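You operate a simulated robot arm through the tools that you are given. There is no shell and no other tool.

The job below is to be done with a simulated robot arm. You get a single attempt, and the scene is never put back.

JOB
Rewind the orange tape and put it back in the free slot of the rack.
Fine: stop it first; shut the deck lid afterwards. Where these are worked on the way, their far stop is far enough and under half their travel is too little: deck lid.

The check looks at the end state, three seconds after you hand in, the way a careful person would. Anything else that was tipped, shoved, dropped, spilled or broken makes it a failure. Lids that push on must go on centred and level and be pressed home; caps that screw on are set level and turned clockwise until they are tight.

ROBOT AND FRAMES
A 7-joint arm with a two-finger parallel gripper, fixed in place. Base frame: the origin is at the foot of the arm, x ahead of it, y to its left, z up; the work surface is at about z = 0.73. Lengths are in m, angles in degrees, forces in N, time in s.
With the tool pointing down near the work surface it reaches from about 0.34 to 0.74 m from the base axis. Its first joint turns from -143.0 to 143.0 degrees. Payload 3 kg.
The TCP is the grasp point between the finger pads, 0.03 m short of the fingertips. In the tool frame z runs along the fingers and y along their closing line. Largest opening 0.11 m; finger width 0.02, thickness 0.01; the body of the gripper, 0.048 by 0.112 m, starts 0.055 m behind the TCP.
Orientation is that of the tool frame in the base frame, as a unit quaternion [x, y, z, w]. With the fingers straight down and closing along the base's y, the tool's x points along the base's -x, its y along +y and its z along -z.

CONTROLS
- The arm moves only by the tool nudge_tool. Its argument "plan" is a list of rows, each an object of numbers (a shift or turn left out is 0, a gripper value left out holds the last): "dx", "dy", "dz": the shift along the tool's x, y, z in m; "ax", "ay", "az": the turn, a rotation vector about the tool's x, y, z in degrees; "hand": the opening, from 0 (shut) to 1 (fully open). In form: [{"dx": .., "dy": .., "dz": .., "ax": .., "ay": .., "az": .., "hand": ..}, ...]. A call has 1 to 20 rows; each row is the pose to reach, as a shift and turn from the pose commanded when the call began, along the tool's axes at that moment. Each row takes 0.2 s and may step no farther than 0.05 m and 8.6 degrees from the row before; otherwise, or with a gripper value out of range, the whole call is refused. A pose out of reach is approached as far as the arm can. The call stops where the force on the tool passes 40 N (or 10 N more than at its start, if that is more) or the arm is blocked; 0.2 s more then pass. Each finger travels about 0.108 m/s and halts on what it meets, pressing with about 25 N; the grip force reading is that of the motor and also rises with nothing between the fingers. The clock runs only during rows and for 0.2 s after the last one: add rows that repeat a pose to give the fingers time. The reply holds the time, the measured pose of the TCP, the force on the tool along the base axes, the opening and the grip force, in the units named above and with some noise, with the torque about the TCP (base axes, N m) and any sound that the robot's microphone picked up, and new pictures: "show" is both (left out), scene, wrist or none.
- Cameras (640 x 400 px; columns grow to the right, rows downward): "scene" is fixed at [0.2354, 0.6478, 1.5156]; the picture's right is [-0.94, -0.35, 0.00], its down [-0.18, 0.48, -0.86] and it looks along [0.30, -0.80, -0.51] (base axes); focal length 345 px, centre (320, 200). "wrist" rides on the gripper at [0.072, 0.017, -0.103] in the tool frame; the picture's right is [-0.23, 0.97, 0.00], its down [-0.76, -0.18, -0.62] and it looks along [-0.61, -0.14, 0.78] (tool axes); focal length 222 px, centre (320, 200). There is no depth. A picture from a camera that has moved, and an enlarged one, comes with that camera's place and axes in the base frame and with its lens. The place of the scene camera against the robot may be out by one fixed shift of up to 0.025 m in any direction.
- raise_lower(by): slides the trunk up (or, below 0, down) by that many m; the arm rides with it, the base frame stays. It gives what a move gives, with no picture.
- zoom(camera, box): a new picture of the part [left, top, right, bottom] of that camera's present view, enlarged. The clock stands still meanwhile.
- sign_off(): hands the job in; it is judged then, once.

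Nothing tells you positions but the pictures and the camera data. Unless the task says otherwise, let go and move clear before handing in.

The tools are called after "Call:" as name(argument=value, ...) on one line, values as JSON. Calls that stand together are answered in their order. nudge_tool: Moves the arm, as the interface text tells. Its arguments: {"type":"object","properties":{"plan":{"type":"array","items":{"type":"object","properties":{"dx":{"type":"number"},"dy":{"type":"number"},"dz":{"type":"number"},"ax":{"type":"number"},"ay":{"type":"number"},"az":{"type":"number"},"hand":{"type":"number"}}}},"show":{"type":"string","enum":["both","scene","wrist","none"]}},"required":["plan"]} The other tools are called the same way: raise_lower (by) slides the trunk up or down; zoom (camera, box) takes an enlarged picture of a part of a camera's view; sign_off () hands the job in.

At the start:

```text
clock: 0.0
ee_pos: [0.7598, -0.0188, 1.1427]
tcp_rot: [0.0, 1.0, 0.0, 0.0]
force: [0.8, -0.1, 0.3]
wrist_torque: [0.02, -0.01, -0.04]
opening: 0.1101
finger_force: 0.1
trunk travel left (down, up): [-0.7, 0.19]
```

scene: 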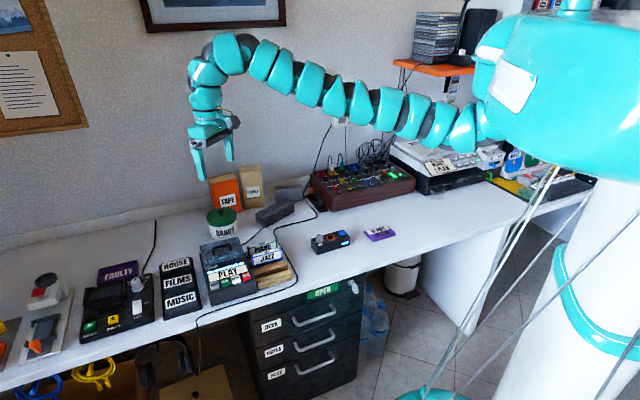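
wrist: 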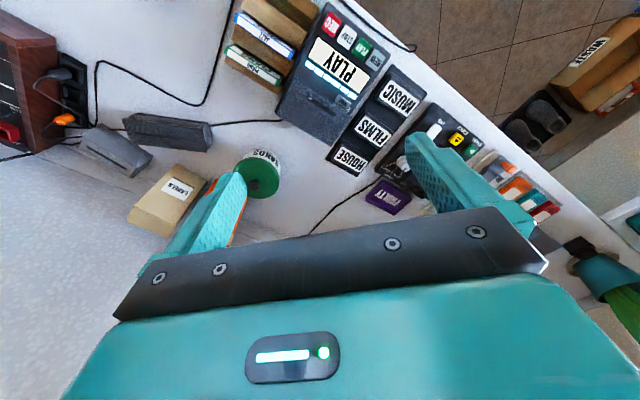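

I see a bench with a tape deck ("PLAY"), a rack or tower of drawers labelled HOUSE/FILMS/MUSIC, a small tape rack with JAZZ etc., and other devices. I'll look closer before moving.

Call:
zoom(camera="scene", box=[180, 220, 310, 310])

Call:
zoom(camera="scene", box=[0, 240, 180, 390])

Call:
zoom(camera="wrist", box=[200, 0, 440, 150])

Call:
zoom(camera="wrist", box=[400, 80, 600, 220])

Call:
zoom(camera="scene", box=[300, 150, 600, 260])

```text
4.44 times, centred on (245, 265) of scene
camera zoom: at [0.2354, 0.6478, 1.5156], right [-0.94, -0.35, 0.0], down [-0.18, 0.48, -0.86], along [0.3, -0.8, -0.51], focal length 1533 px, centre (653, -89)
```

zoom: 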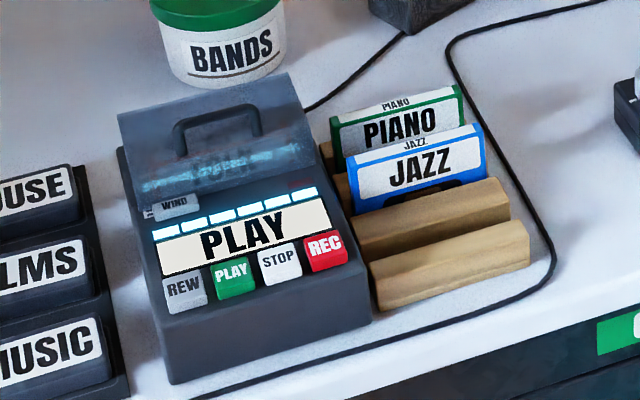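

```text
2.67 times, centred on (90, 315) of scene
camera zoom: at [0.2354, 0.6478, 1.5156], right [-0.94, -0.35, 0.0], down [-0.18, 0.48, -0.86], along [0.3, -0.8, -0.51], focal length 920 px, centre (933, -107)
```

zoom: 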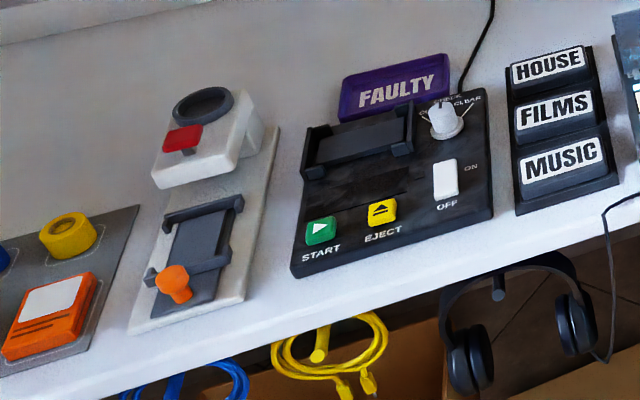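

```text
2.67 times, centred on (320, 75) of wrist
camera zoom: at [0.6883, -0.0022, 1.2475], right [0.23, 0.97, 0.0], down [0.76, -0.18, 0.62], along [0.61, -0.14, -0.78], focal length 592 px, centre (320, 533)
```

zoom: 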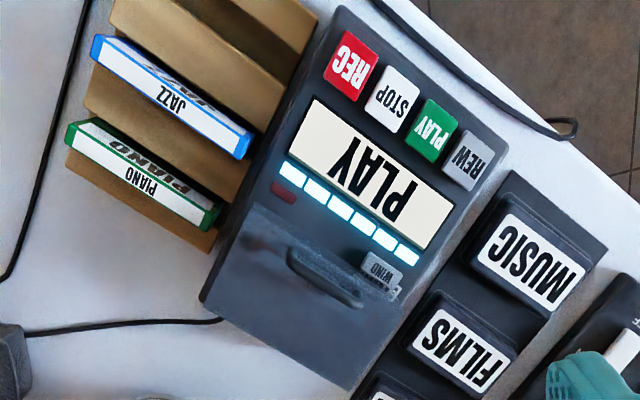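

```text
2.86 times, centred on (500, 150) of wrist
camera zoom: at [0.6883, -0.0022, 1.2475], right [0.23, 0.97, 0.0], down [0.76, -0.18, 0.62], along [0.61, -0.14, -0.78], focal length 635 px, centre (-194, 343)
```

zoom: 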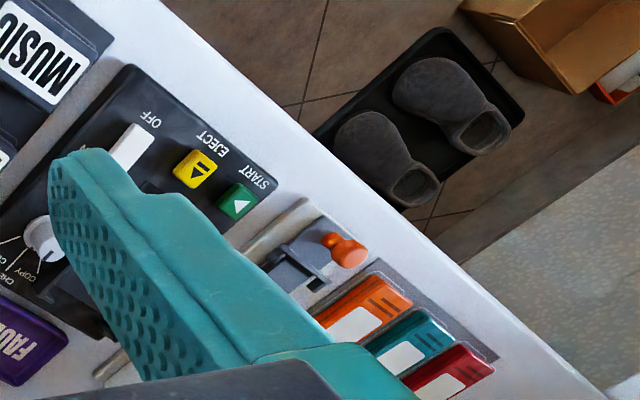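

```text
2.13 times, centred on (450, 205) of scene
camera zoom: at [0.2354, 0.6478, 1.5156], right [-0.94, -0.35, 0.0], down [-0.18, 0.48, -0.86], along [0.3, -0.8, -0.51], focal length 736 px, centre (43, 189)
```

zoom: 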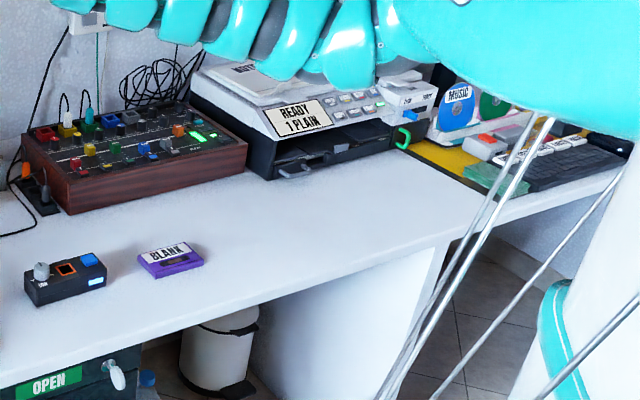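

The deck shows PLAY, the rack beside it holds PIANO and JAZZ, and there are free-looking slots in front. I'll zoom in more to identify the lid, the WIND control and the orange items.

Call:
zoom(camera="scene", box=[196, 232, 266, 276])

Call:
zoom(camera="scene", box=[240, 230, 310, 300])

Call:
zoom(camera="scene", box=[190, 160, 290, 240])

Call:
zoom(camera="wrist", box=[270, 50, 370, 150])

Call:
zoom(camera="scene", box=[0, 300, 80, 370])

Call:
zoom(camera="wrist", box=[210, 0, 340, 90])

```text
9.09 times, centred on (231, 254) of scene
camera zoom: at [0.2354, 0.6478, 1.5156], right [-0.94, -0.35, 0.0], down [-0.18, 0.48, -0.86], along [0.3, -0.8, -0.51], focal length 3135 px, centre (1129, -291)
```

zoom: 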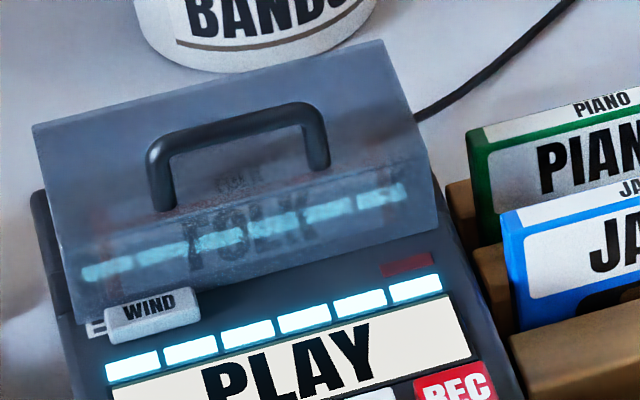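

```text
5.71 times, centred on (275, 265) of scene
camera zoom: at [0.2354, 0.6478, 1.5156], right [-0.94, -0.35, 0.0], down [-0.18, 0.48, -0.86], along [0.3, -0.8, -0.51], focal length 1971 px, centre (577, -171)
```

zoom: 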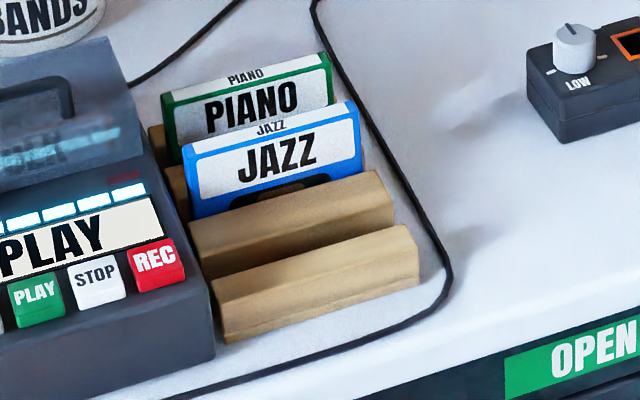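

```text
5.00 times, centred on (240, 200) of scene
camera zoom: at [0.2354, 0.6478, 1.5156], right [-0.94, -0.35, 0.0], down [-0.18, 0.48, -0.86], along [0.3, -0.8, -0.51], focal length 1724 px, centre (720, 200)
```

zoom: 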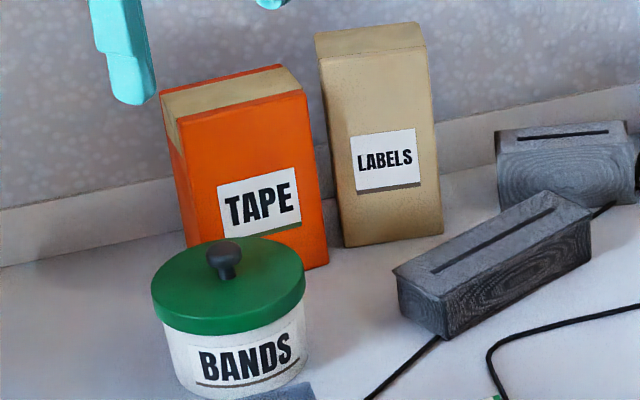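

```text
4.00 times, centred on (320, 100) of wrist
camera zoom: at [0.6883, -0.0022, 1.2475], right [0.23, 0.97, 0.0], down [0.76, -0.18, 0.62], along [0.61, -0.14, -0.78], focal length 888 px, centre (320, 600)
```

zoom: 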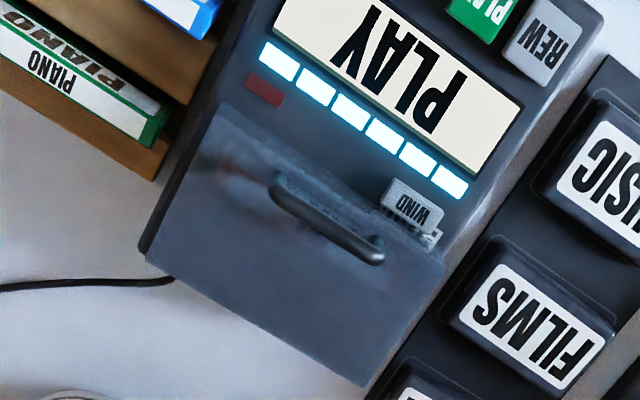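

```text
5.71 times, centred on (40, 335) of scene
camera zoom: at [0.2354, 0.6478, 1.5156], right [-0.94, -0.35, 0.0], down [-0.18, 0.48, -0.86], along [0.3, -0.8, -0.51], focal length 1971 px, centre (1920, -571)
```

zoom: 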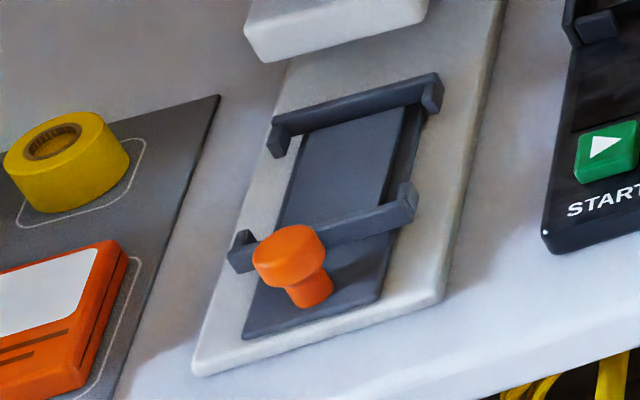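

```text
4.44 times, centred on (275, 45) of wrist
camera zoom: at [0.6883, -0.0022, 1.2475], right [0.23, 0.97, 0.0], down [0.76, -0.18, 0.62], along [0.61, -0.14, -0.78], focal length 987 px, centre (520, 889)
```

zoom: 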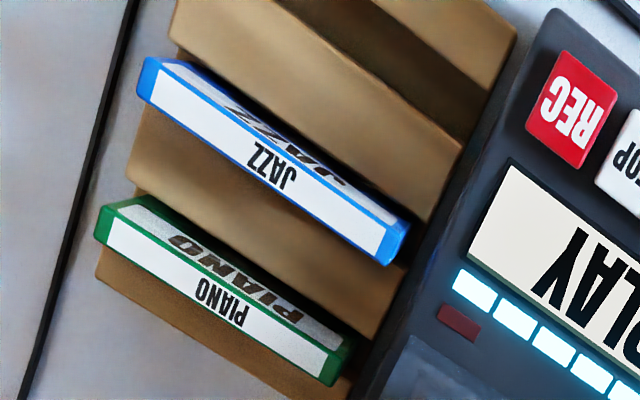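

The smoked deck lid has a handle on it and an orange "FOLK" cassette stands behind it, so that is the tape. The deck reads PLAY, and the free rack slot is the front one. I'll move the wrist camera back for a better look at the deck and rack.

Call:
nudge_tool(plan=[{"dx": 0.05}, {"dx": 0.1}, {"dx": 0.15}, {"dx": 0.2}, {"dx": 0.2}], show="both")

```text
clock: 1.2
ee_pos: [0.6623, -0.01, 1.1505]
tcp_rot: [0.0, 1.0, 0.001, -0.002]
force: [-0.2, 1.0, 0.7]
wrist_torque: [-0.04, 0.01, 0.01]
opening: 0.1102
finger_force: 0.1
out of reach, approached as far as the arm can: row 2, 3, 4, 5
trunk travel left (down, up): [-0.7, 0.19]
camera wrist: at [0.5902, 0.0066, 1.2539], right [0.23, 0.97, 0.0], down [0.76, -0.18, 0.62], along [0.61, -0.14, -0.78], focal length 222 px, centre (320, 200)
```

scene: 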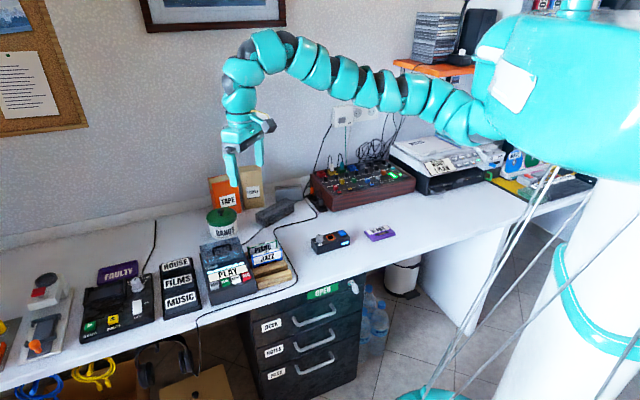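
wrist: 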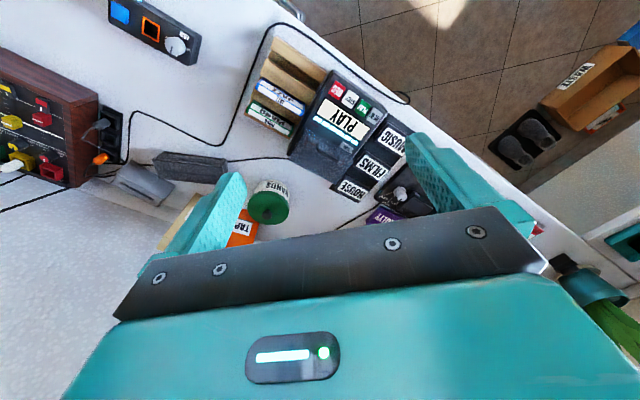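

The arm could only come back to x≈0.66 at this height. I'll zoom in on the deck from here.

Call:
zoom(camera="wrist", box=[230, 20, 430, 160])

Call:
zoom(camera="wrist", box=[280, 100, 390, 190])

```text
2.86 times, centred on (330, 90) of wrist
camera zoom: at [0.5902, 0.0066, 1.2539], right [0.23, 0.97, 0.0], down [0.76, -0.18, 0.62], along [0.61, -0.14, -0.78], focal length 635 px, centre (291, 514)
```

zoom: 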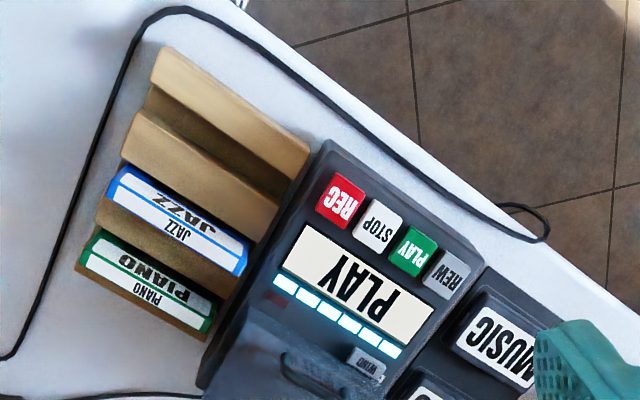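

```text
4.44 times, centred on (335, 145) of wrist
camera zoom: at [0.5902, 0.0066, 1.2539], right [0.23, 0.97, 0.0], down [0.76, -0.18, 0.62], along [0.61, -0.14, -0.78], focal length 987 px, centre (253, 444)
```

zoom: 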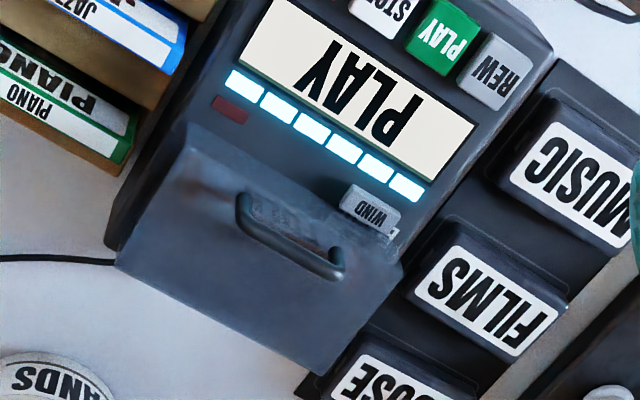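

Triangulating the two wrist views puts STOP near (0.719, 0.040, 0.788), and the deck sits at about 44° yaw with REW near (0.765, 0.082). Next I'll turn the tool to line up with the deck and shut the fingers.

Call:
nudge_tool(plan=[{"az": -7.5, "dz": 0.02, "hand": 0}, {"az": -15, "dz": 0.05}, {"az": -22.5, "dz": 0.08}, {"az": -30, "dz": 0.1}, {"az": -37.5, "dz": 0.1}, {"az": -45, "dz": 0.1}, {"az": -45, "dz": 0.1}], show="wrist")

```text
clock: 2.8
ee_pos: [0.6937, -0.0403, 0.9767]
tcp_rot: [-0.36, 0.933, 0.001, 0.002]
force: [-1.3, -0.1, 0.3]
wrist_torque: [-0.01, -0.03, 0.01]
opening: 0.0
finger_force: 25.4
out of reach, approached as far as the arm can: row 1, 2, 3, 4, 5, 6, 7
trunk travel left (down, up): [-0.7, 0.19]
camera wrist: at [0.6299, -0.0769, 1.079], right [-0.49, 0.87, 0.0], down [0.68, 0.38, 0.63], along [0.55, 0.31, -0.78], focal length 222 px, centre (320, 200)
```

wrist: 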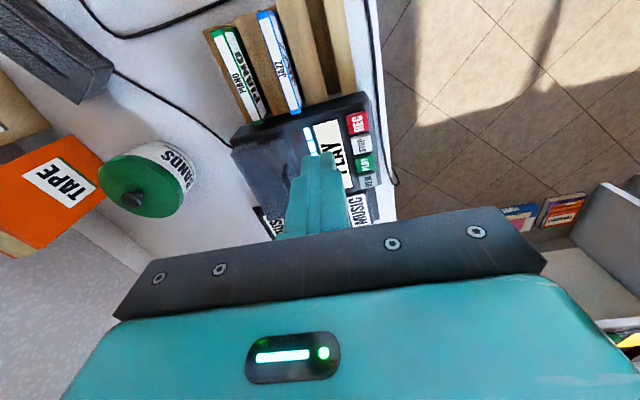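

The fingers are shut and the tool is nearly aligned at about 42°, at (0.694, -0.040, 0.977), but it reported out of reach. I'll make a small test move to learn which pose is commanded.

Call:
nudge_tool(plan=[{"dz": 0.03}, {"dz": 0.03}], show="none")

```text
clock: 3.4
ee_pos: [0.6973, -0.0413, 0.9444]
tcp_rot: [-0.383, 0.924, 0.001, -0.001]
force: [0.0, 0.0, 0.5]
wrist_torque: [-0.03, 0.05, -0.03]
opening: 0.0003
finger_force: 25.0
trunk travel left (down, up): [-0.7, 0.19]
```

That worked: commanded and measured poses now agree at (0.697, -0.041, 0.944) with 45° yaw. I'll move over STOP with the tips about 0.04 m above it.

Call:
nudge_tool(plan=[{"dx": -0.036, "dy": 0.02, "dz": 0.02}, {"dx": -0.0728, "dy": 0.0417, "dz": 0.03}, {"dx": -0.0728, "dy": 0.0417, "dz": 0.07}, {"dx": -0.0728, "dy": 0.0417, "dz": 0.084}, {"dx": -0.0728, "dy": 0.0417, "dz": 0.084}], show="both")

```text
clock: 4.6
ee_pos: [0.7178, 0.0417, 0.8586]
tcp_rot: [-0.383, 0.924, -0.001, 0.0]
force: [0.0, 1.1, 0.8]
wrist_torque: [-0.02, 0.0, -0.04]
opening: 0.0
finger_force: 25.1
trunk travel left (down, up): [-0.7, 0.19]
camera wrist: at [0.6551, 0.0016, 0.9632], right [-0.53, 0.85, 0.0], down [0.66, 0.41, 0.62], along [0.53, 0.33, -0.78], focal length 222 px, centre (320, 200)
```

scene: 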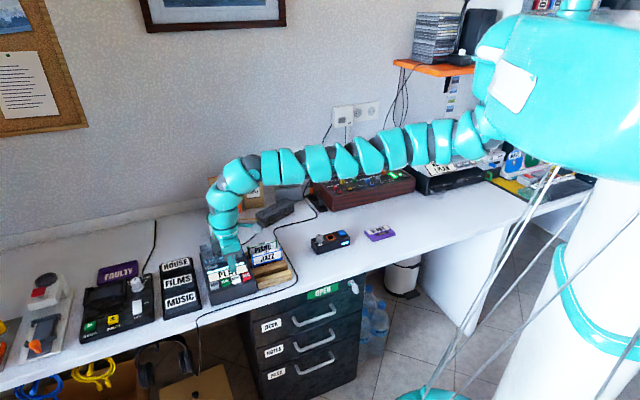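
wrist: 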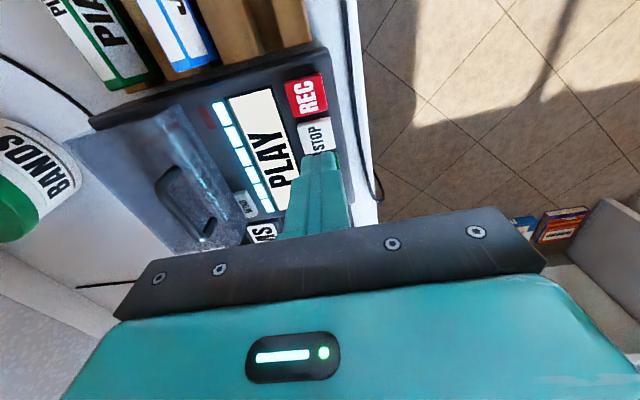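

The tool is above the STOP area. I'll zoom in to check the fingertip alignment before pressing.

Call:
zoom(camera="wrist", box=[240, 60, 400, 260])

Call:
zoom(camera="scene", box=[190, 215, 290, 310])

Call:
zoom(camera="wrist", box=[60, 80, 300, 260])

```text
2.00 times, centred on (320, 160) of wrist
camera zoom: at [0.6551, 0.0016, 0.9632], right [-0.53, 0.85, 0.0], down [0.66, 0.41, 0.62], along [0.53, 0.33, -0.78], focal length 444 px, centre (320, 280)
```

zoom: 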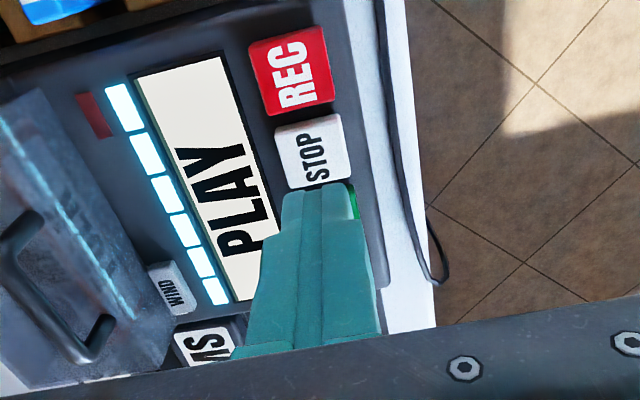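

```text
4.21 times, centred on (240, 262) of scene
camera zoom: at [0.2354, 0.6478, 1.5156], right [-0.94, -0.35, 0.0], down [-0.18, 0.48, -0.86], along [0.3, -0.8, -0.51], focal length 1452 px, centre (657, -63)
```

zoom: 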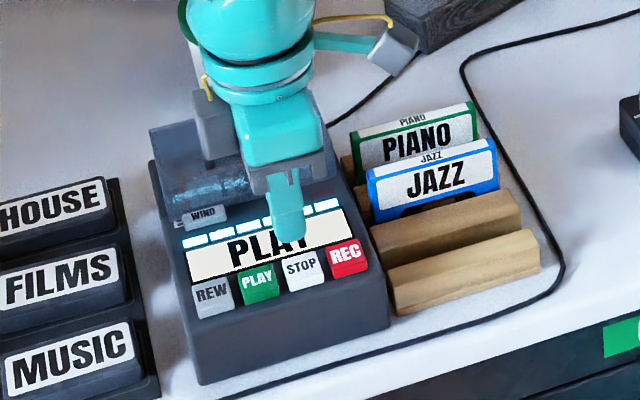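

```text
2.22 times, centred on (180, 170) of wrist
camera zoom: at [0.6551, 0.0016, 0.9632], right [-0.53, 0.85, 0.0], down [0.66, 0.41, 0.62], along [0.53, 0.33, -0.78], focal length 494 px, centre (631, 267)
```

zoom: 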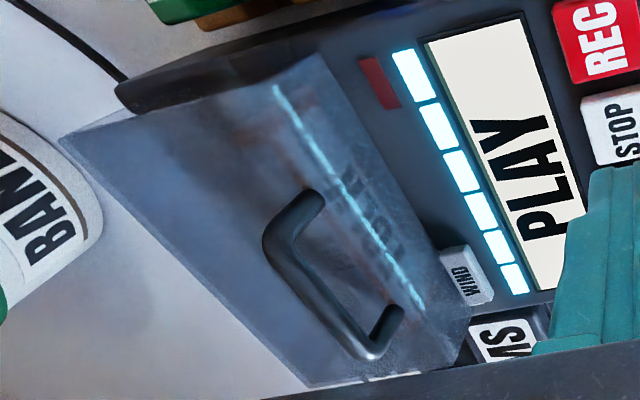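

The estimated STOP centre from this view is (0.718, 0.037), within 4 mm of the tool. I'll shift slightly and descend toward the button in small steps.

Call:
nudge_tool(plan=[{"dx": 0.0025, "dy": -0.0025, "dz": 0.02}, {"dx": 0.0025, "dy": -0.0025, "dz": 0.033}, {"dx": 0.0025, "dy": -0.0025, "dz": 0.037}, {"dx": 0.0025, "dy": -0.0025, "dz": 0.04}], show="both")

```text
clock: 5.6
ee_pos: [0.718, 0.0367, 0.8205]
tcp_rot: [-0.383, 0.924, 0.0, 0.001]
force: [-1.6, -1.6, 7.9]
wrist_torque: [-0.04, 0.03, -0.01]
opening: 0.0
finger_force: 24.7
trunk travel left (down, up): [-0.7, 0.19]
heard: click
camera wrist: at [0.6551, -0.0028, 0.9248], right [-0.53, 0.85, 0.0], down [0.66, 0.41, 0.62], along [0.53, 0.33, -0.78], focal length 222 px, centre (320, 200)
```

scene: 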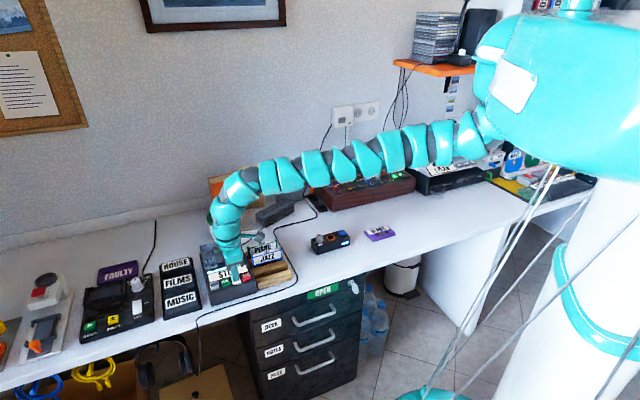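
wrist: 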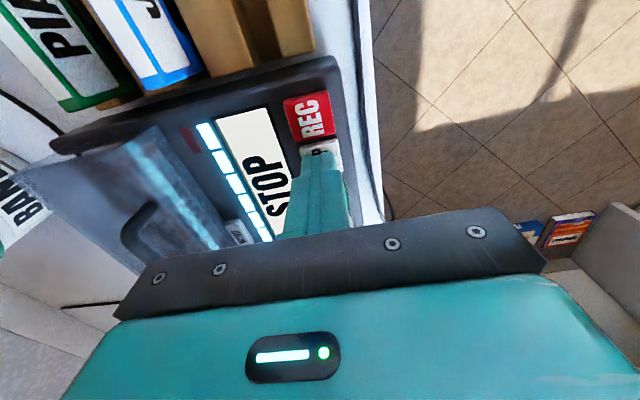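

I heard a click and the display now reads STOP. I'll lift and move along the row to REW near (0.763, 0.080).

Call:
nudge_tool(plan=[{"dz": -0.03}, {"dx": -0.03, "dz": -0.035}, {"dx": -0.0622, "dy": -0.0014, "dz": -0.035}, {"dx": -0.0622, "dy": -0.0014, "dz": -0.035}], show="both")

```text
clock: 6.6
ee_pos: [0.739, 0.069, 0.8586]
tcp_rot: [-0.383, 0.924, 0.0, 0.0]
force: [0.3, -0.1, 0.4]
wrist_torque: [0.01, 0.03, 0.0]
opening: 0.0
finger_force: 24.9
out of reach, approached as far as the arm can: row 3, 4
trunk travel left (down, up): [-0.7, 0.19]
camera wrist: at [0.678, 0.028, 0.9632], right [-0.53, 0.85, 0.0], down [0.66, 0.41, 0.62], along [0.53, 0.33, -0.78], focal length 222 px, centre (320, 200)
```

scene: 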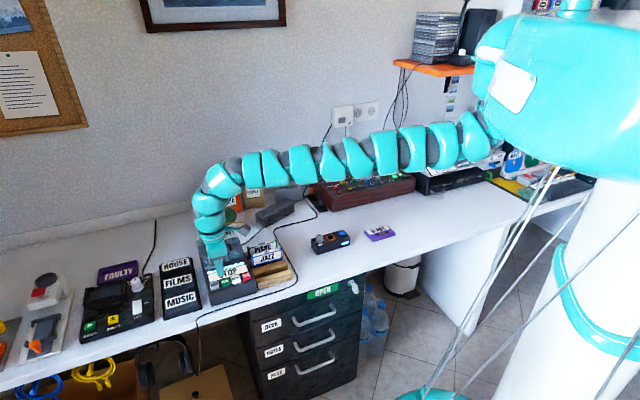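
wrist: 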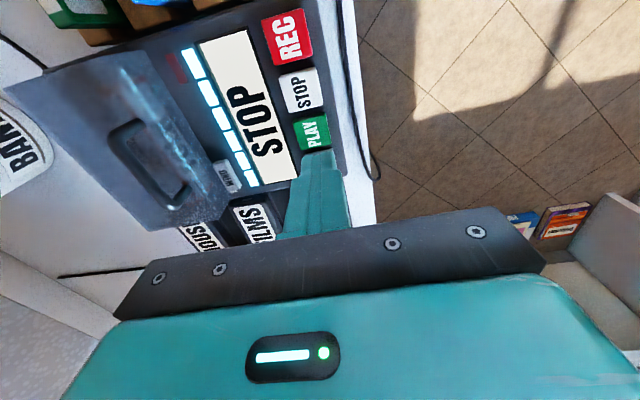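

The arm tops out at a radius of about 0.742 with the tool vertical. The shoulder is high, so I'll raise the tool and then lower the trunk by the same amount to gain reach.

Call:
nudge_tool(plan=[{"dz": -0.045, "dx": 0.005}, {"dz": -0.09, "dx": 0.01}, {"dz": -0.135, "dx": 0.01}, {"dz": -0.17, "dx": 0.01}, {"dz": -0.17, "dx": 0.01}], show="scene")

```text
clock: 7.8
ee_pos: [0.7347, 0.0599, 1.028]
tcp_rot: [-0.383, 0.924, 0.001, 0.0]
force: [0.0, 0.3, 0.7]
wrist_torque: [-0.05, 0.01, 0.01]
opening: 0.0
finger_force: 24.9
trunk travel left (down, up): [-0.7, 0.19]
```

scene: 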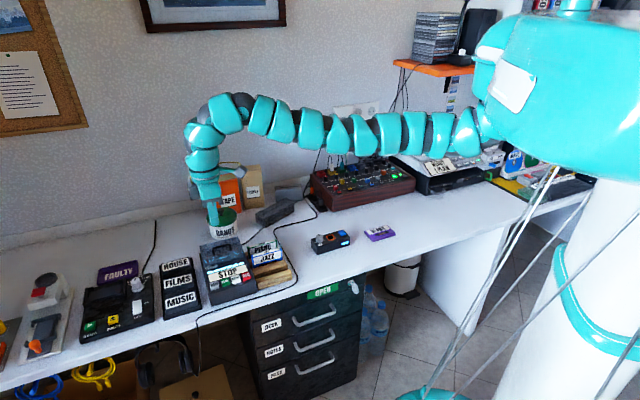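

Call:
raise_lower(by=-0.12)

```text
clock: 9.3
ee_pos: [0.735, 0.0591, 0.9083]
tcp_rot: [-0.383, 0.924, 0.0, -0.001]
force: [0.2, 0.2, 0.4]
wrist_torque: [-0.02, 0.0, -0.01]
opening: 0.0
finger_force: 25.1
trunk travel left (down, up): [-0.58, 0.31]
```

The trunk went down 0.12 and the tool is now at z≈0.908. I'll move over REW again.

Call:
nudge_tool(plan=[{"dx": -0.0346, "dy": -0.005, "dz": 0.02}, {"dx": -0.0346, "dy": -0.005, "dz": 0.045}, {"dx": -0.0346, "dy": -0.005, "dz": 0.045}], show="both")

```text
clock: 10.1
ee_pos: [0.7595, 0.0799, 0.864]
tcp_rot: [-0.383, 0.924, -0.001, 0.0]
force: [0.7, -0.5, 0.1]
wrist_torque: [0.06, 0.04, 0.01]
opening: 0.0
finger_force: 25.1
out of reach, approached as far as the arm can: row 1, 2, 3
trunk travel left (down, up): [-0.58, 0.31]
camera wrist: at [0.6961, 0.0404, 0.9673], right [-0.53, 0.85, 0.0], down [0.66, 0.41, 0.62], along [0.53, 0.33, -0.78], focal length 222 px, centre (320, 200)
```

scene: 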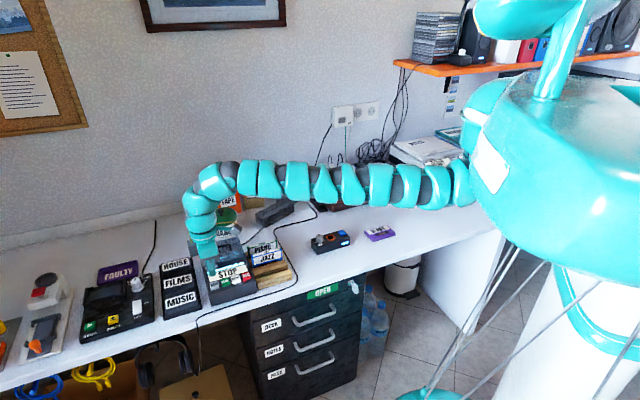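
wrist: 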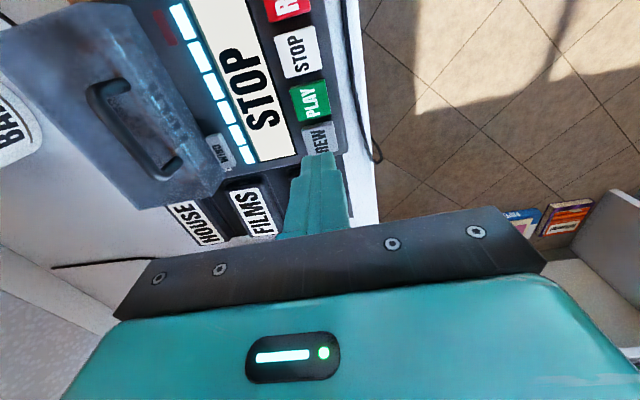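

The tool is at (0.7595, 0.080), about 3 mm off the REW centre at (0.763, 0.080), which is close enough to press. Descending now.

Call:
nudge_tool(plan=[{"dz": 0.025}, {"dz": 0.038}, {"dz": 0.042}, {"dz": 0.045}], show="both")

```text
clock: 11.1
ee_pos: [0.7554, 0.0781, 0.8219]
tcp_rot: [-0.383, 0.924, 0.0, 0.0]
force: [0.1, -0.1, 1.9]
wrist_torque: [0.0, 0.02, 0.02]
opening: 0.0001
finger_force: 25.0
out of reach, approached as far as the arm can: row 3, 4
trunk travel left (down, up): [-0.58, 0.31]
heard: click
camera wrist: at [0.6926, 0.0385, 0.9261], right [-0.53, 0.85, 0.0], down [0.66, 0.41, 0.62], along [0.53, 0.33, -0.78], focal length 222 px, centre (320, 200)
```

scene: 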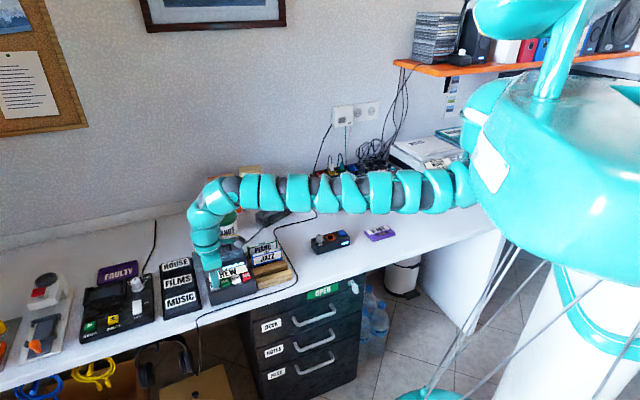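
wrist: 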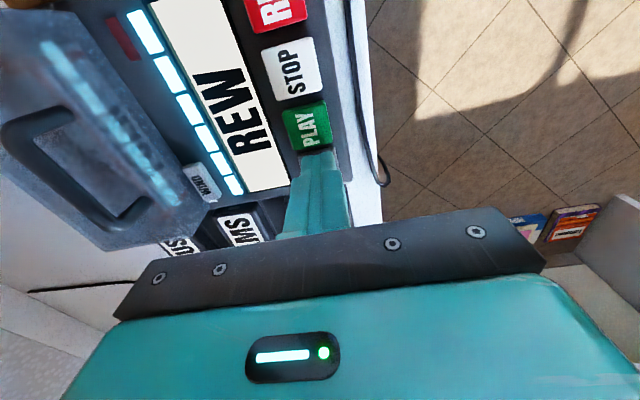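

REW clicked and the display reads REW. I'll lift straight up and watch the level lights while it rewinds.

Call:
nudge_tool(plan=[{"dz": -0.03}, {"dz": -0.06}, {"dz": -0.06}, {"dz": -0.06}, {"dz": -0.06}], show="wrist")

Call:
zoom(camera="wrist", box=[60, 0, 340, 240])

Call:
zoom(camera="scene", box=[190, 215, 290, 310])

```text
clock: 12.3
ee_pos: [0.7541, 0.0798, 0.8807]
tcp_rot: [-0.383, 0.924, 0.0, 0.0]
force: [0.3, -0.3, 0.5]
wrist_torque: [0.0, 0.02, 0.0]
opening: 0.0002
finger_force: 25.0
trunk travel left (down, up): [-0.58, 0.31]
camera wrist: at [0.6921, 0.0387, 0.9855], right [-0.53, 0.85, 0.0], down [0.66, 0.41, 0.62], along [0.53, 0.33, -0.78], focal length 222 px, centre (320, 200)
```

wrist: 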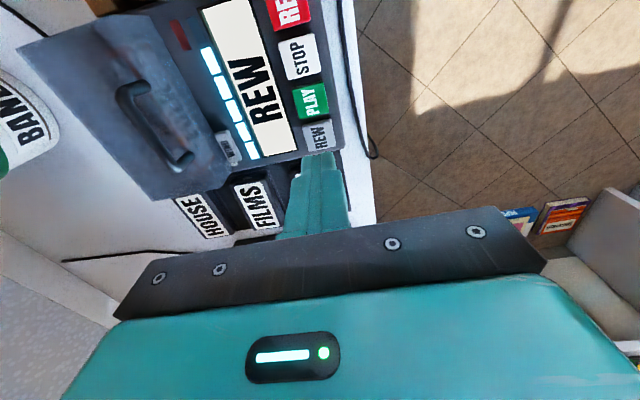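

```text
1.67 times, centred on (200, 120) of wrist
camera zoom: at [0.6921, 0.0387, 0.9855], right [-0.53, 0.85, 0.0], down [0.66, 0.41, 0.62], along [0.53, 0.33, -0.78], focal length 370 px, centre (520, 333)
```

zoom: 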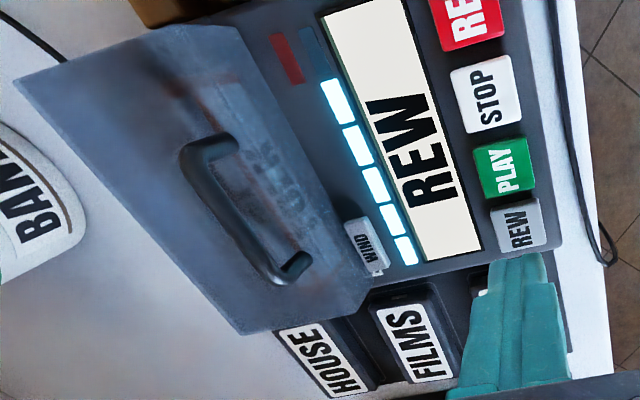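

```text
4.21 times, centred on (240, 262) of scene
camera zoom: at [0.2354, 0.6478, 1.5156], right [-0.94, -0.35, 0.0], down [-0.18, 0.48, -0.86], along [0.3, -0.8, -0.51], focal length 1452 px, centre (657, -63)
```

zoom: 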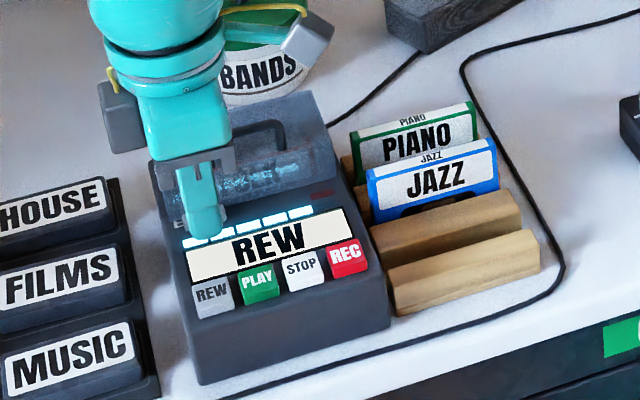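

The rewind is running: the light bar has dropped from six lit to five. From triangulation, the lid is about 0.12 by 0.07 m and its handle bar is near (0.803, -0.028, 0.835). While it winds I'll move above the handle with a slight outward tilt.

Call:
nudge_tool(plan=[{"dz": -0.04}, {"dx": 0.015, "dy": -0.025, "dz": -0.041, "ax": 2.5, "ay": -2.5, "hand": 0.3}, {"dx": 0.03, "dy": -0.05, "dz": -0.041, "ax": 5, "ay": -5}, {"dx": 0.045, "dy": -0.075, "dz": -0.041, "ax": 7.5, "ay": -7.5}, {"dx": 0.058, "dy": -0.0947, "dz": -0.041, "ax": 10.6, "ay": -10.6}, {"dx": 0.058, "dy": -0.0947, "dz": -0.041, "ax": 10.6, "ay": -10.6}], show="both")

```text
clock: 13.7
ee_pos: [0.7818, -0.0306, 0.924]
tcp_rot: [-0.379, 0.916, -0.048, 0.121]
force: [0.2, -0.4, 0.3]
wrist_torque: [0.01, 0.01, 0.0]
opening: 0.0327
finger_force: 0.0
trunk travel left (down, up): [-0.58, 0.31]
camera wrist: at [0.6939, -0.0697, 1.0075], right [-0.51, 0.85, -0.14], down [0.48, 0.41, 0.77], along [0.71, 0.33, -0.62], focal length 222 px, centre (320, 200)
```

scene: 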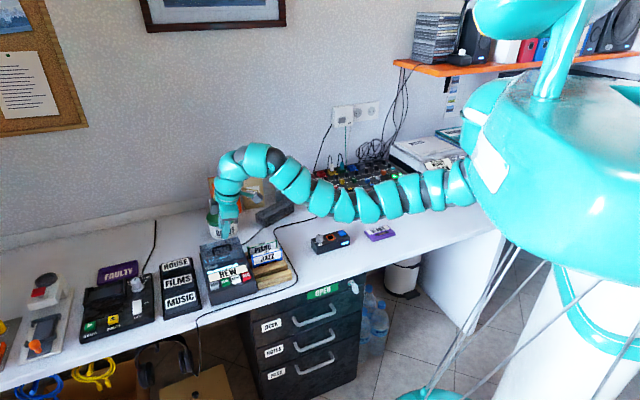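
wrist: 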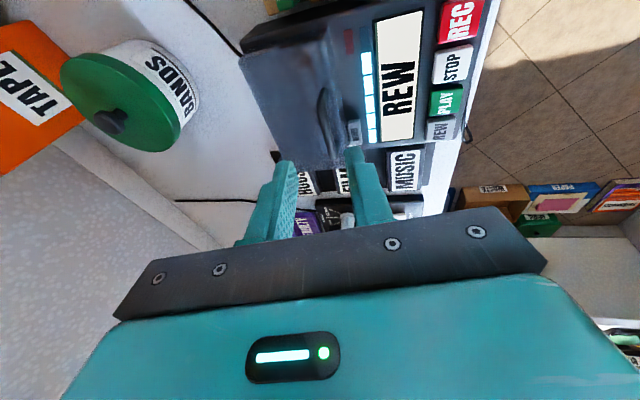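

The tool reached the pose above the handle with room to spare. I'll zoom in on the handle and lid from both cameras.

Call:
zoom(camera="wrist", box=[230, 20, 430, 200])

Call:
zoom(camera="scene", box=[190, 200, 290, 310])

```text
2.22 times, centred on (330, 110) of wrist
camera zoom: at [0.6939, -0.0697, 1.0075], right [-0.51, 0.85, -0.14], down [0.48, 0.41, 0.77], along [0.71, 0.33, -0.62], focal length 494 px, centre (298, 400)
```

zoom: 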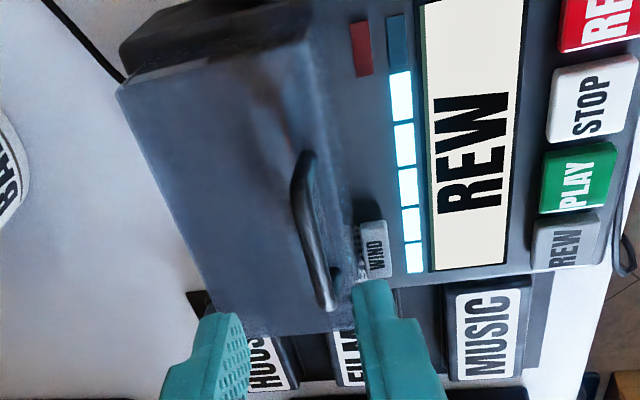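

```text
3.64 times, centred on (240, 255) of scene
camera zoom: at [0.2354, 0.6478, 1.5156], right [-0.94, -0.35, 0.0], down [-0.18, 0.48, -0.86], along [0.3, -0.8, -0.51], focal length 1254 px, centre (611, 0)
```

zoom: 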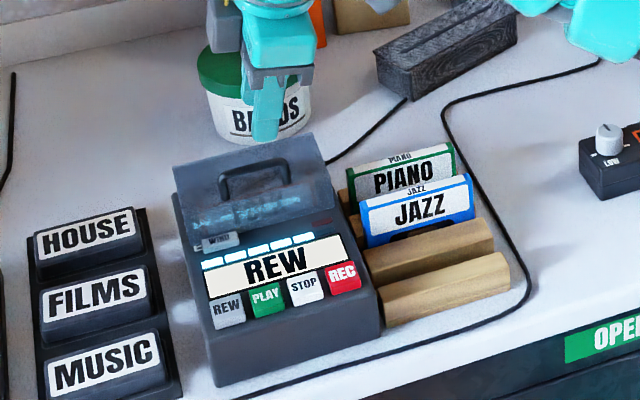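

The handle bar refines to about (0.800, -0.030, 0.840), and five bars are still lit. I'll hold here while the tape winds.

Call:
nudge_tool(plan=[{"dz": 0}, {"dz": 0}, {"dz": 0}, {"dz": 0}, {"dz": 0}, {"dz": 0}, {"dz": 0}, {"dz": 0}, {"dz": 0}, {"dz": 0}, {"dz": 0}, {"dz": 0}, {"dz": 0}, {"dz": 0}, {"dz": 0}, {"dz": 0}, {"dz": 0}, {"dz": 0}, {"dz": 0}, {"dz": 0}], show="none")

Call:
zoom(camera="wrist", box=[230, 20, 430, 200])

```text
clock: 17.9
ee_pos: [0.7814, -0.0298, 0.922]
tcp_rot: [-0.38, 0.916, -0.05, 0.121]
force: [-0.5, 0.7, 0.3]
wrist_torque: [0.0, -0.03, 0.02]
opening: 0.0331
finger_force: 0.1
trunk travel left (down, up): [-0.58, 0.31]
```

```text
2.22 times, centred on (330, 110) of wrist
camera zoom: at [0.6939, -0.0692, 1.0074], right [-0.51, 0.85, -0.14], down [0.48, 0.41, 0.77], along [0.71, 0.33, -0.62], focal length 494 px, centre (298, 400)
```

zoom: 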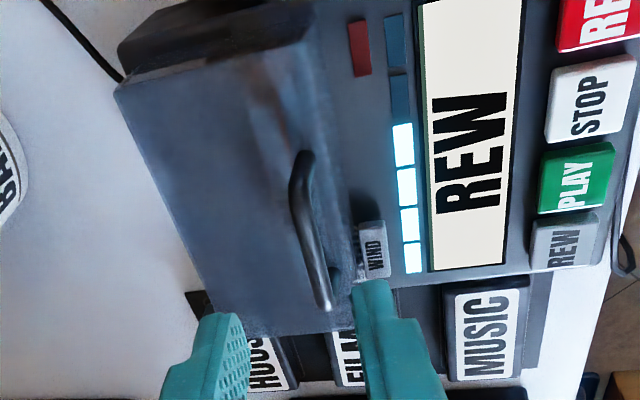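

Four bars are lit now, so it is going down steadily. I'll keep waiting.

Call:
nudge_tool(plan=[{"dz": 0}, {"dz": 0}, {"dz": 0}, {"dz": 0}, {"dz": 0}, {"dz": 0}, {"dz": 0}, {"dz": 0}, {"dz": 0}, {"dz": 0}, {"dz": 0}, {"dz": 0}, {"dz": 0}, {"dz": 0}, {"dz": 0}, {"dz": 0}, {"dz": 0}, {"dz": 0}, {"dz": 0}, {"dz": 0}], show="none")

Call:
nudge_tool(plan=[{"dz": 0}, {"dz": 0}, {"dz": 0}, {"dz": 0}, {"dz": 0}, {"dz": 0}, {"dz": 0}, {"dz": 0}, {"dz": 0}, {"dz": 0}, {"dz": 0}, {"dz": 0}, {"dz": 0}, {"dz": 0}, {"dz": 0}, {"dz": 0}, {"dz": 0}, {"dz": 0}, {"dz": 0}, {"dz": 0}], show="none")

Call:
zoom(camera="wrist", box=[230, 20, 430, 200])

```text
clock: 22.1
ee_pos: [0.7825, -0.0303, 0.9234]
tcp_rot: [-0.379, 0.916, -0.05, 0.12]
force: [-0.9, 0.1, -0.1]
wrist_torque: [0.01, 0.03, 0.01]
opening: 0.0328
finger_force: 0.0
trunk travel left (down, up): [-0.58, 0.31]
```

```text
clock: 26.3
ee_pos: [0.7809, -0.0297, 0.9222]
tcp_rot: [-0.38, 0.916, -0.05, 0.12]
force: [-0.1, 0.1, -0.1]
wrist_torque: [0.03, 0.0, -0.03]
opening: 0.0332
finger_force: 0.1
trunk travel left (down, up): [-0.58, 0.31]
```

```text
2.22 times, centred on (330, 110) of wrist
camera zoom: at [0.6939, -0.0692, 1.0074], right [-0.51, 0.85, -0.14], down [0.48, 0.41, 0.77], along [0.71, 0.33, -0.62], focal length 494 px, centre (298, 400)
```

zoom: 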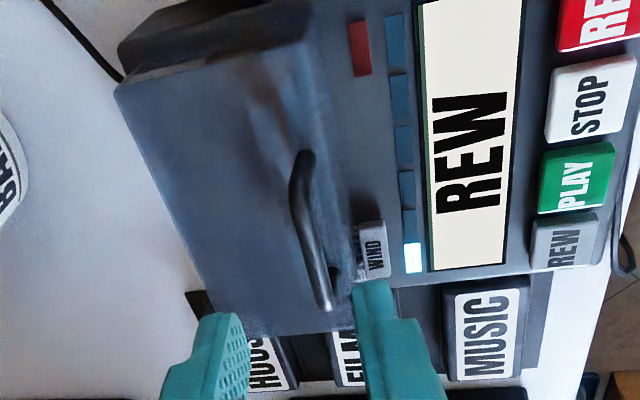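

One bar remains lit and the display still shows REW. I'll wait a little longer.

Call:
nudge_tool(plan=[{"dz": 0}, {"dz": 0}, {"dz": 0}, {"dz": 0}, {"dz": 0}, {"dz": 0}, {"dz": 0}, {"dz": 0}, {"dz": 0}, {"dz": 0}, {"dz": 0}, {"dz": 0}, {"dz": 0}, {"dz": 0}, {"dz": 0}, {"dz": 0}, {"dz": 0}, {"dz": 0}, {"dz": 0}, {"dz": 0}], show="none")

Call:
zoom(camera="wrist", box=[230, 20, 430, 200])

```text
clock: 30.5
ee_pos: [0.7811, -0.0289, 0.9232]
tcp_rot: [-0.38, 0.916, -0.049, 0.121]
force: [0.7, 0.2, -0.6]
wrist_torque: [-0.04, -0.01, -0.03]
opening: 0.033
finger_force: 0.1
trunk travel left (down, up): [-0.58, 0.31]
```

```text
2.22 times, centred on (330, 110) of wrist
camera zoom: at [0.6939, -0.0692, 1.0074], right [-0.51, 0.85, -0.14], down [0.48, 0.41, 0.77], along [0.71, 0.33, -0.62], focal length 494 px, centre (298, 400)
```

zoom: 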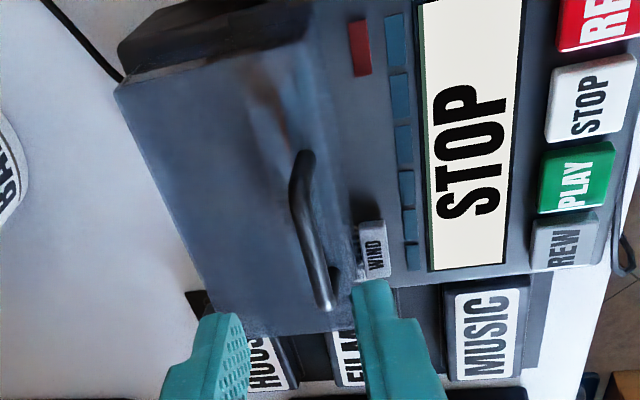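

The deck stopped by itself with all bars out, so the tape is fully rewound. Now I'll lower partway toward the lid handle and check alignment.

Call:
nudge_tool(plan=[{"dx": 0.0015, "dy": 0.001, "dz": 0.02}, {"dx": 0.003, "dy": 0.0019, "dz": 0.04}, {"dx": 0.003, "dy": 0.0019, "dz": 0.04}], show="both")

Call:
zoom(camera="wrist", box=[200, 40, 420, 240])

Call:
zoom(camera="scene", box=[190, 200, 270, 280])

```text
clock: 31.3
ee_pos: [0.7882, -0.0309, 0.8835]
tcp_rot: [-0.38, 0.916, -0.051, 0.12]
force: [-0.1, 0.7, -0.1]
wrist_torque: [-0.05, 0.03, 0.02]
opening: 0.0333
finger_force: 0.1
trunk travel left (down, up): [-0.58, 0.31]
camera wrist: at [0.7007, -0.0701, 0.9677], right [-0.51, 0.85, -0.14], down [0.48, 0.41, 0.77], along [0.71, 0.33, -0.62], focal length 222 px, centre (320, 200)
```

scene: 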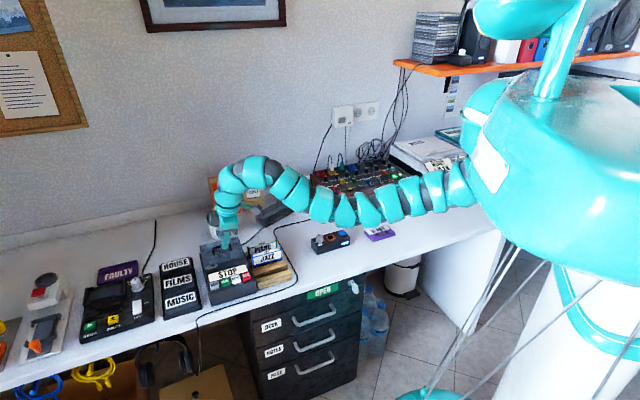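
wrist: 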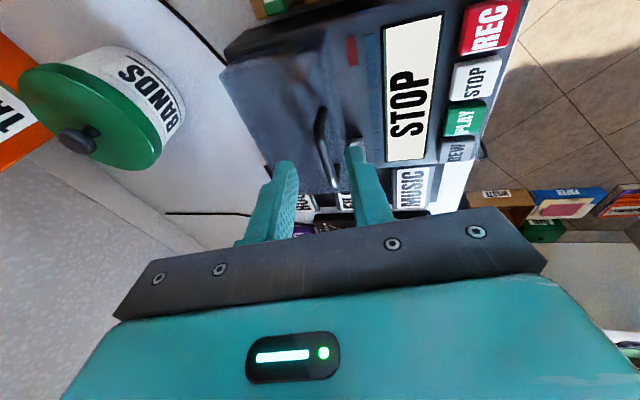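

```text
2.00 times, centred on (310, 140) of wrist
camera zoom: at [0.7007, -0.0701, 0.9677], right [-0.51, 0.85, -0.14], down [0.48, 0.41, 0.77], along [0.71, 0.33, -0.62], focal length 444 px, centre (340, 320)
```

zoom: 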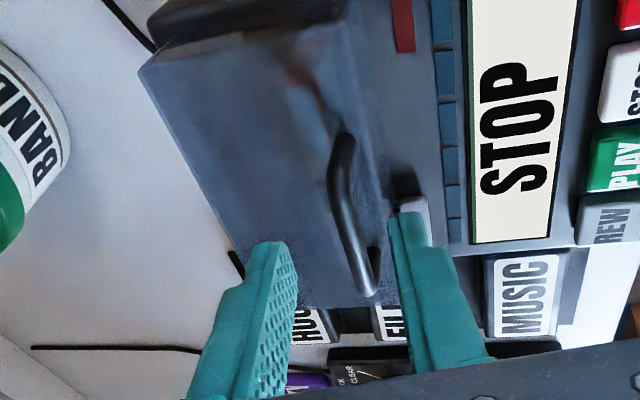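

```text
5.00 times, centred on (230, 240) of scene
camera zoom: at [0.2354, 0.6478, 1.5156], right [-0.94, -0.35, 0.0], down [-0.18, 0.48, -0.86], along [0.3, -0.8, -0.51], focal length 1724 px, centre (770, 0)
```

zoom: 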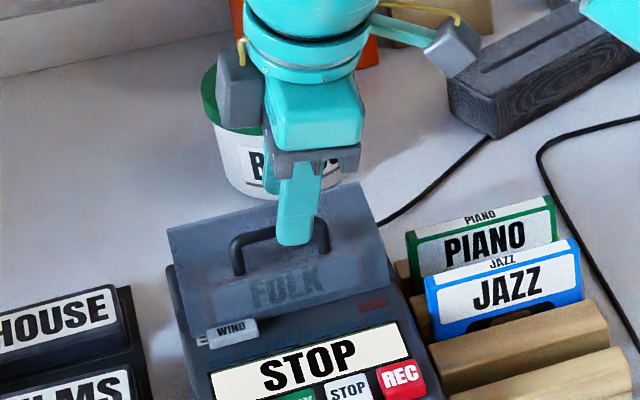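

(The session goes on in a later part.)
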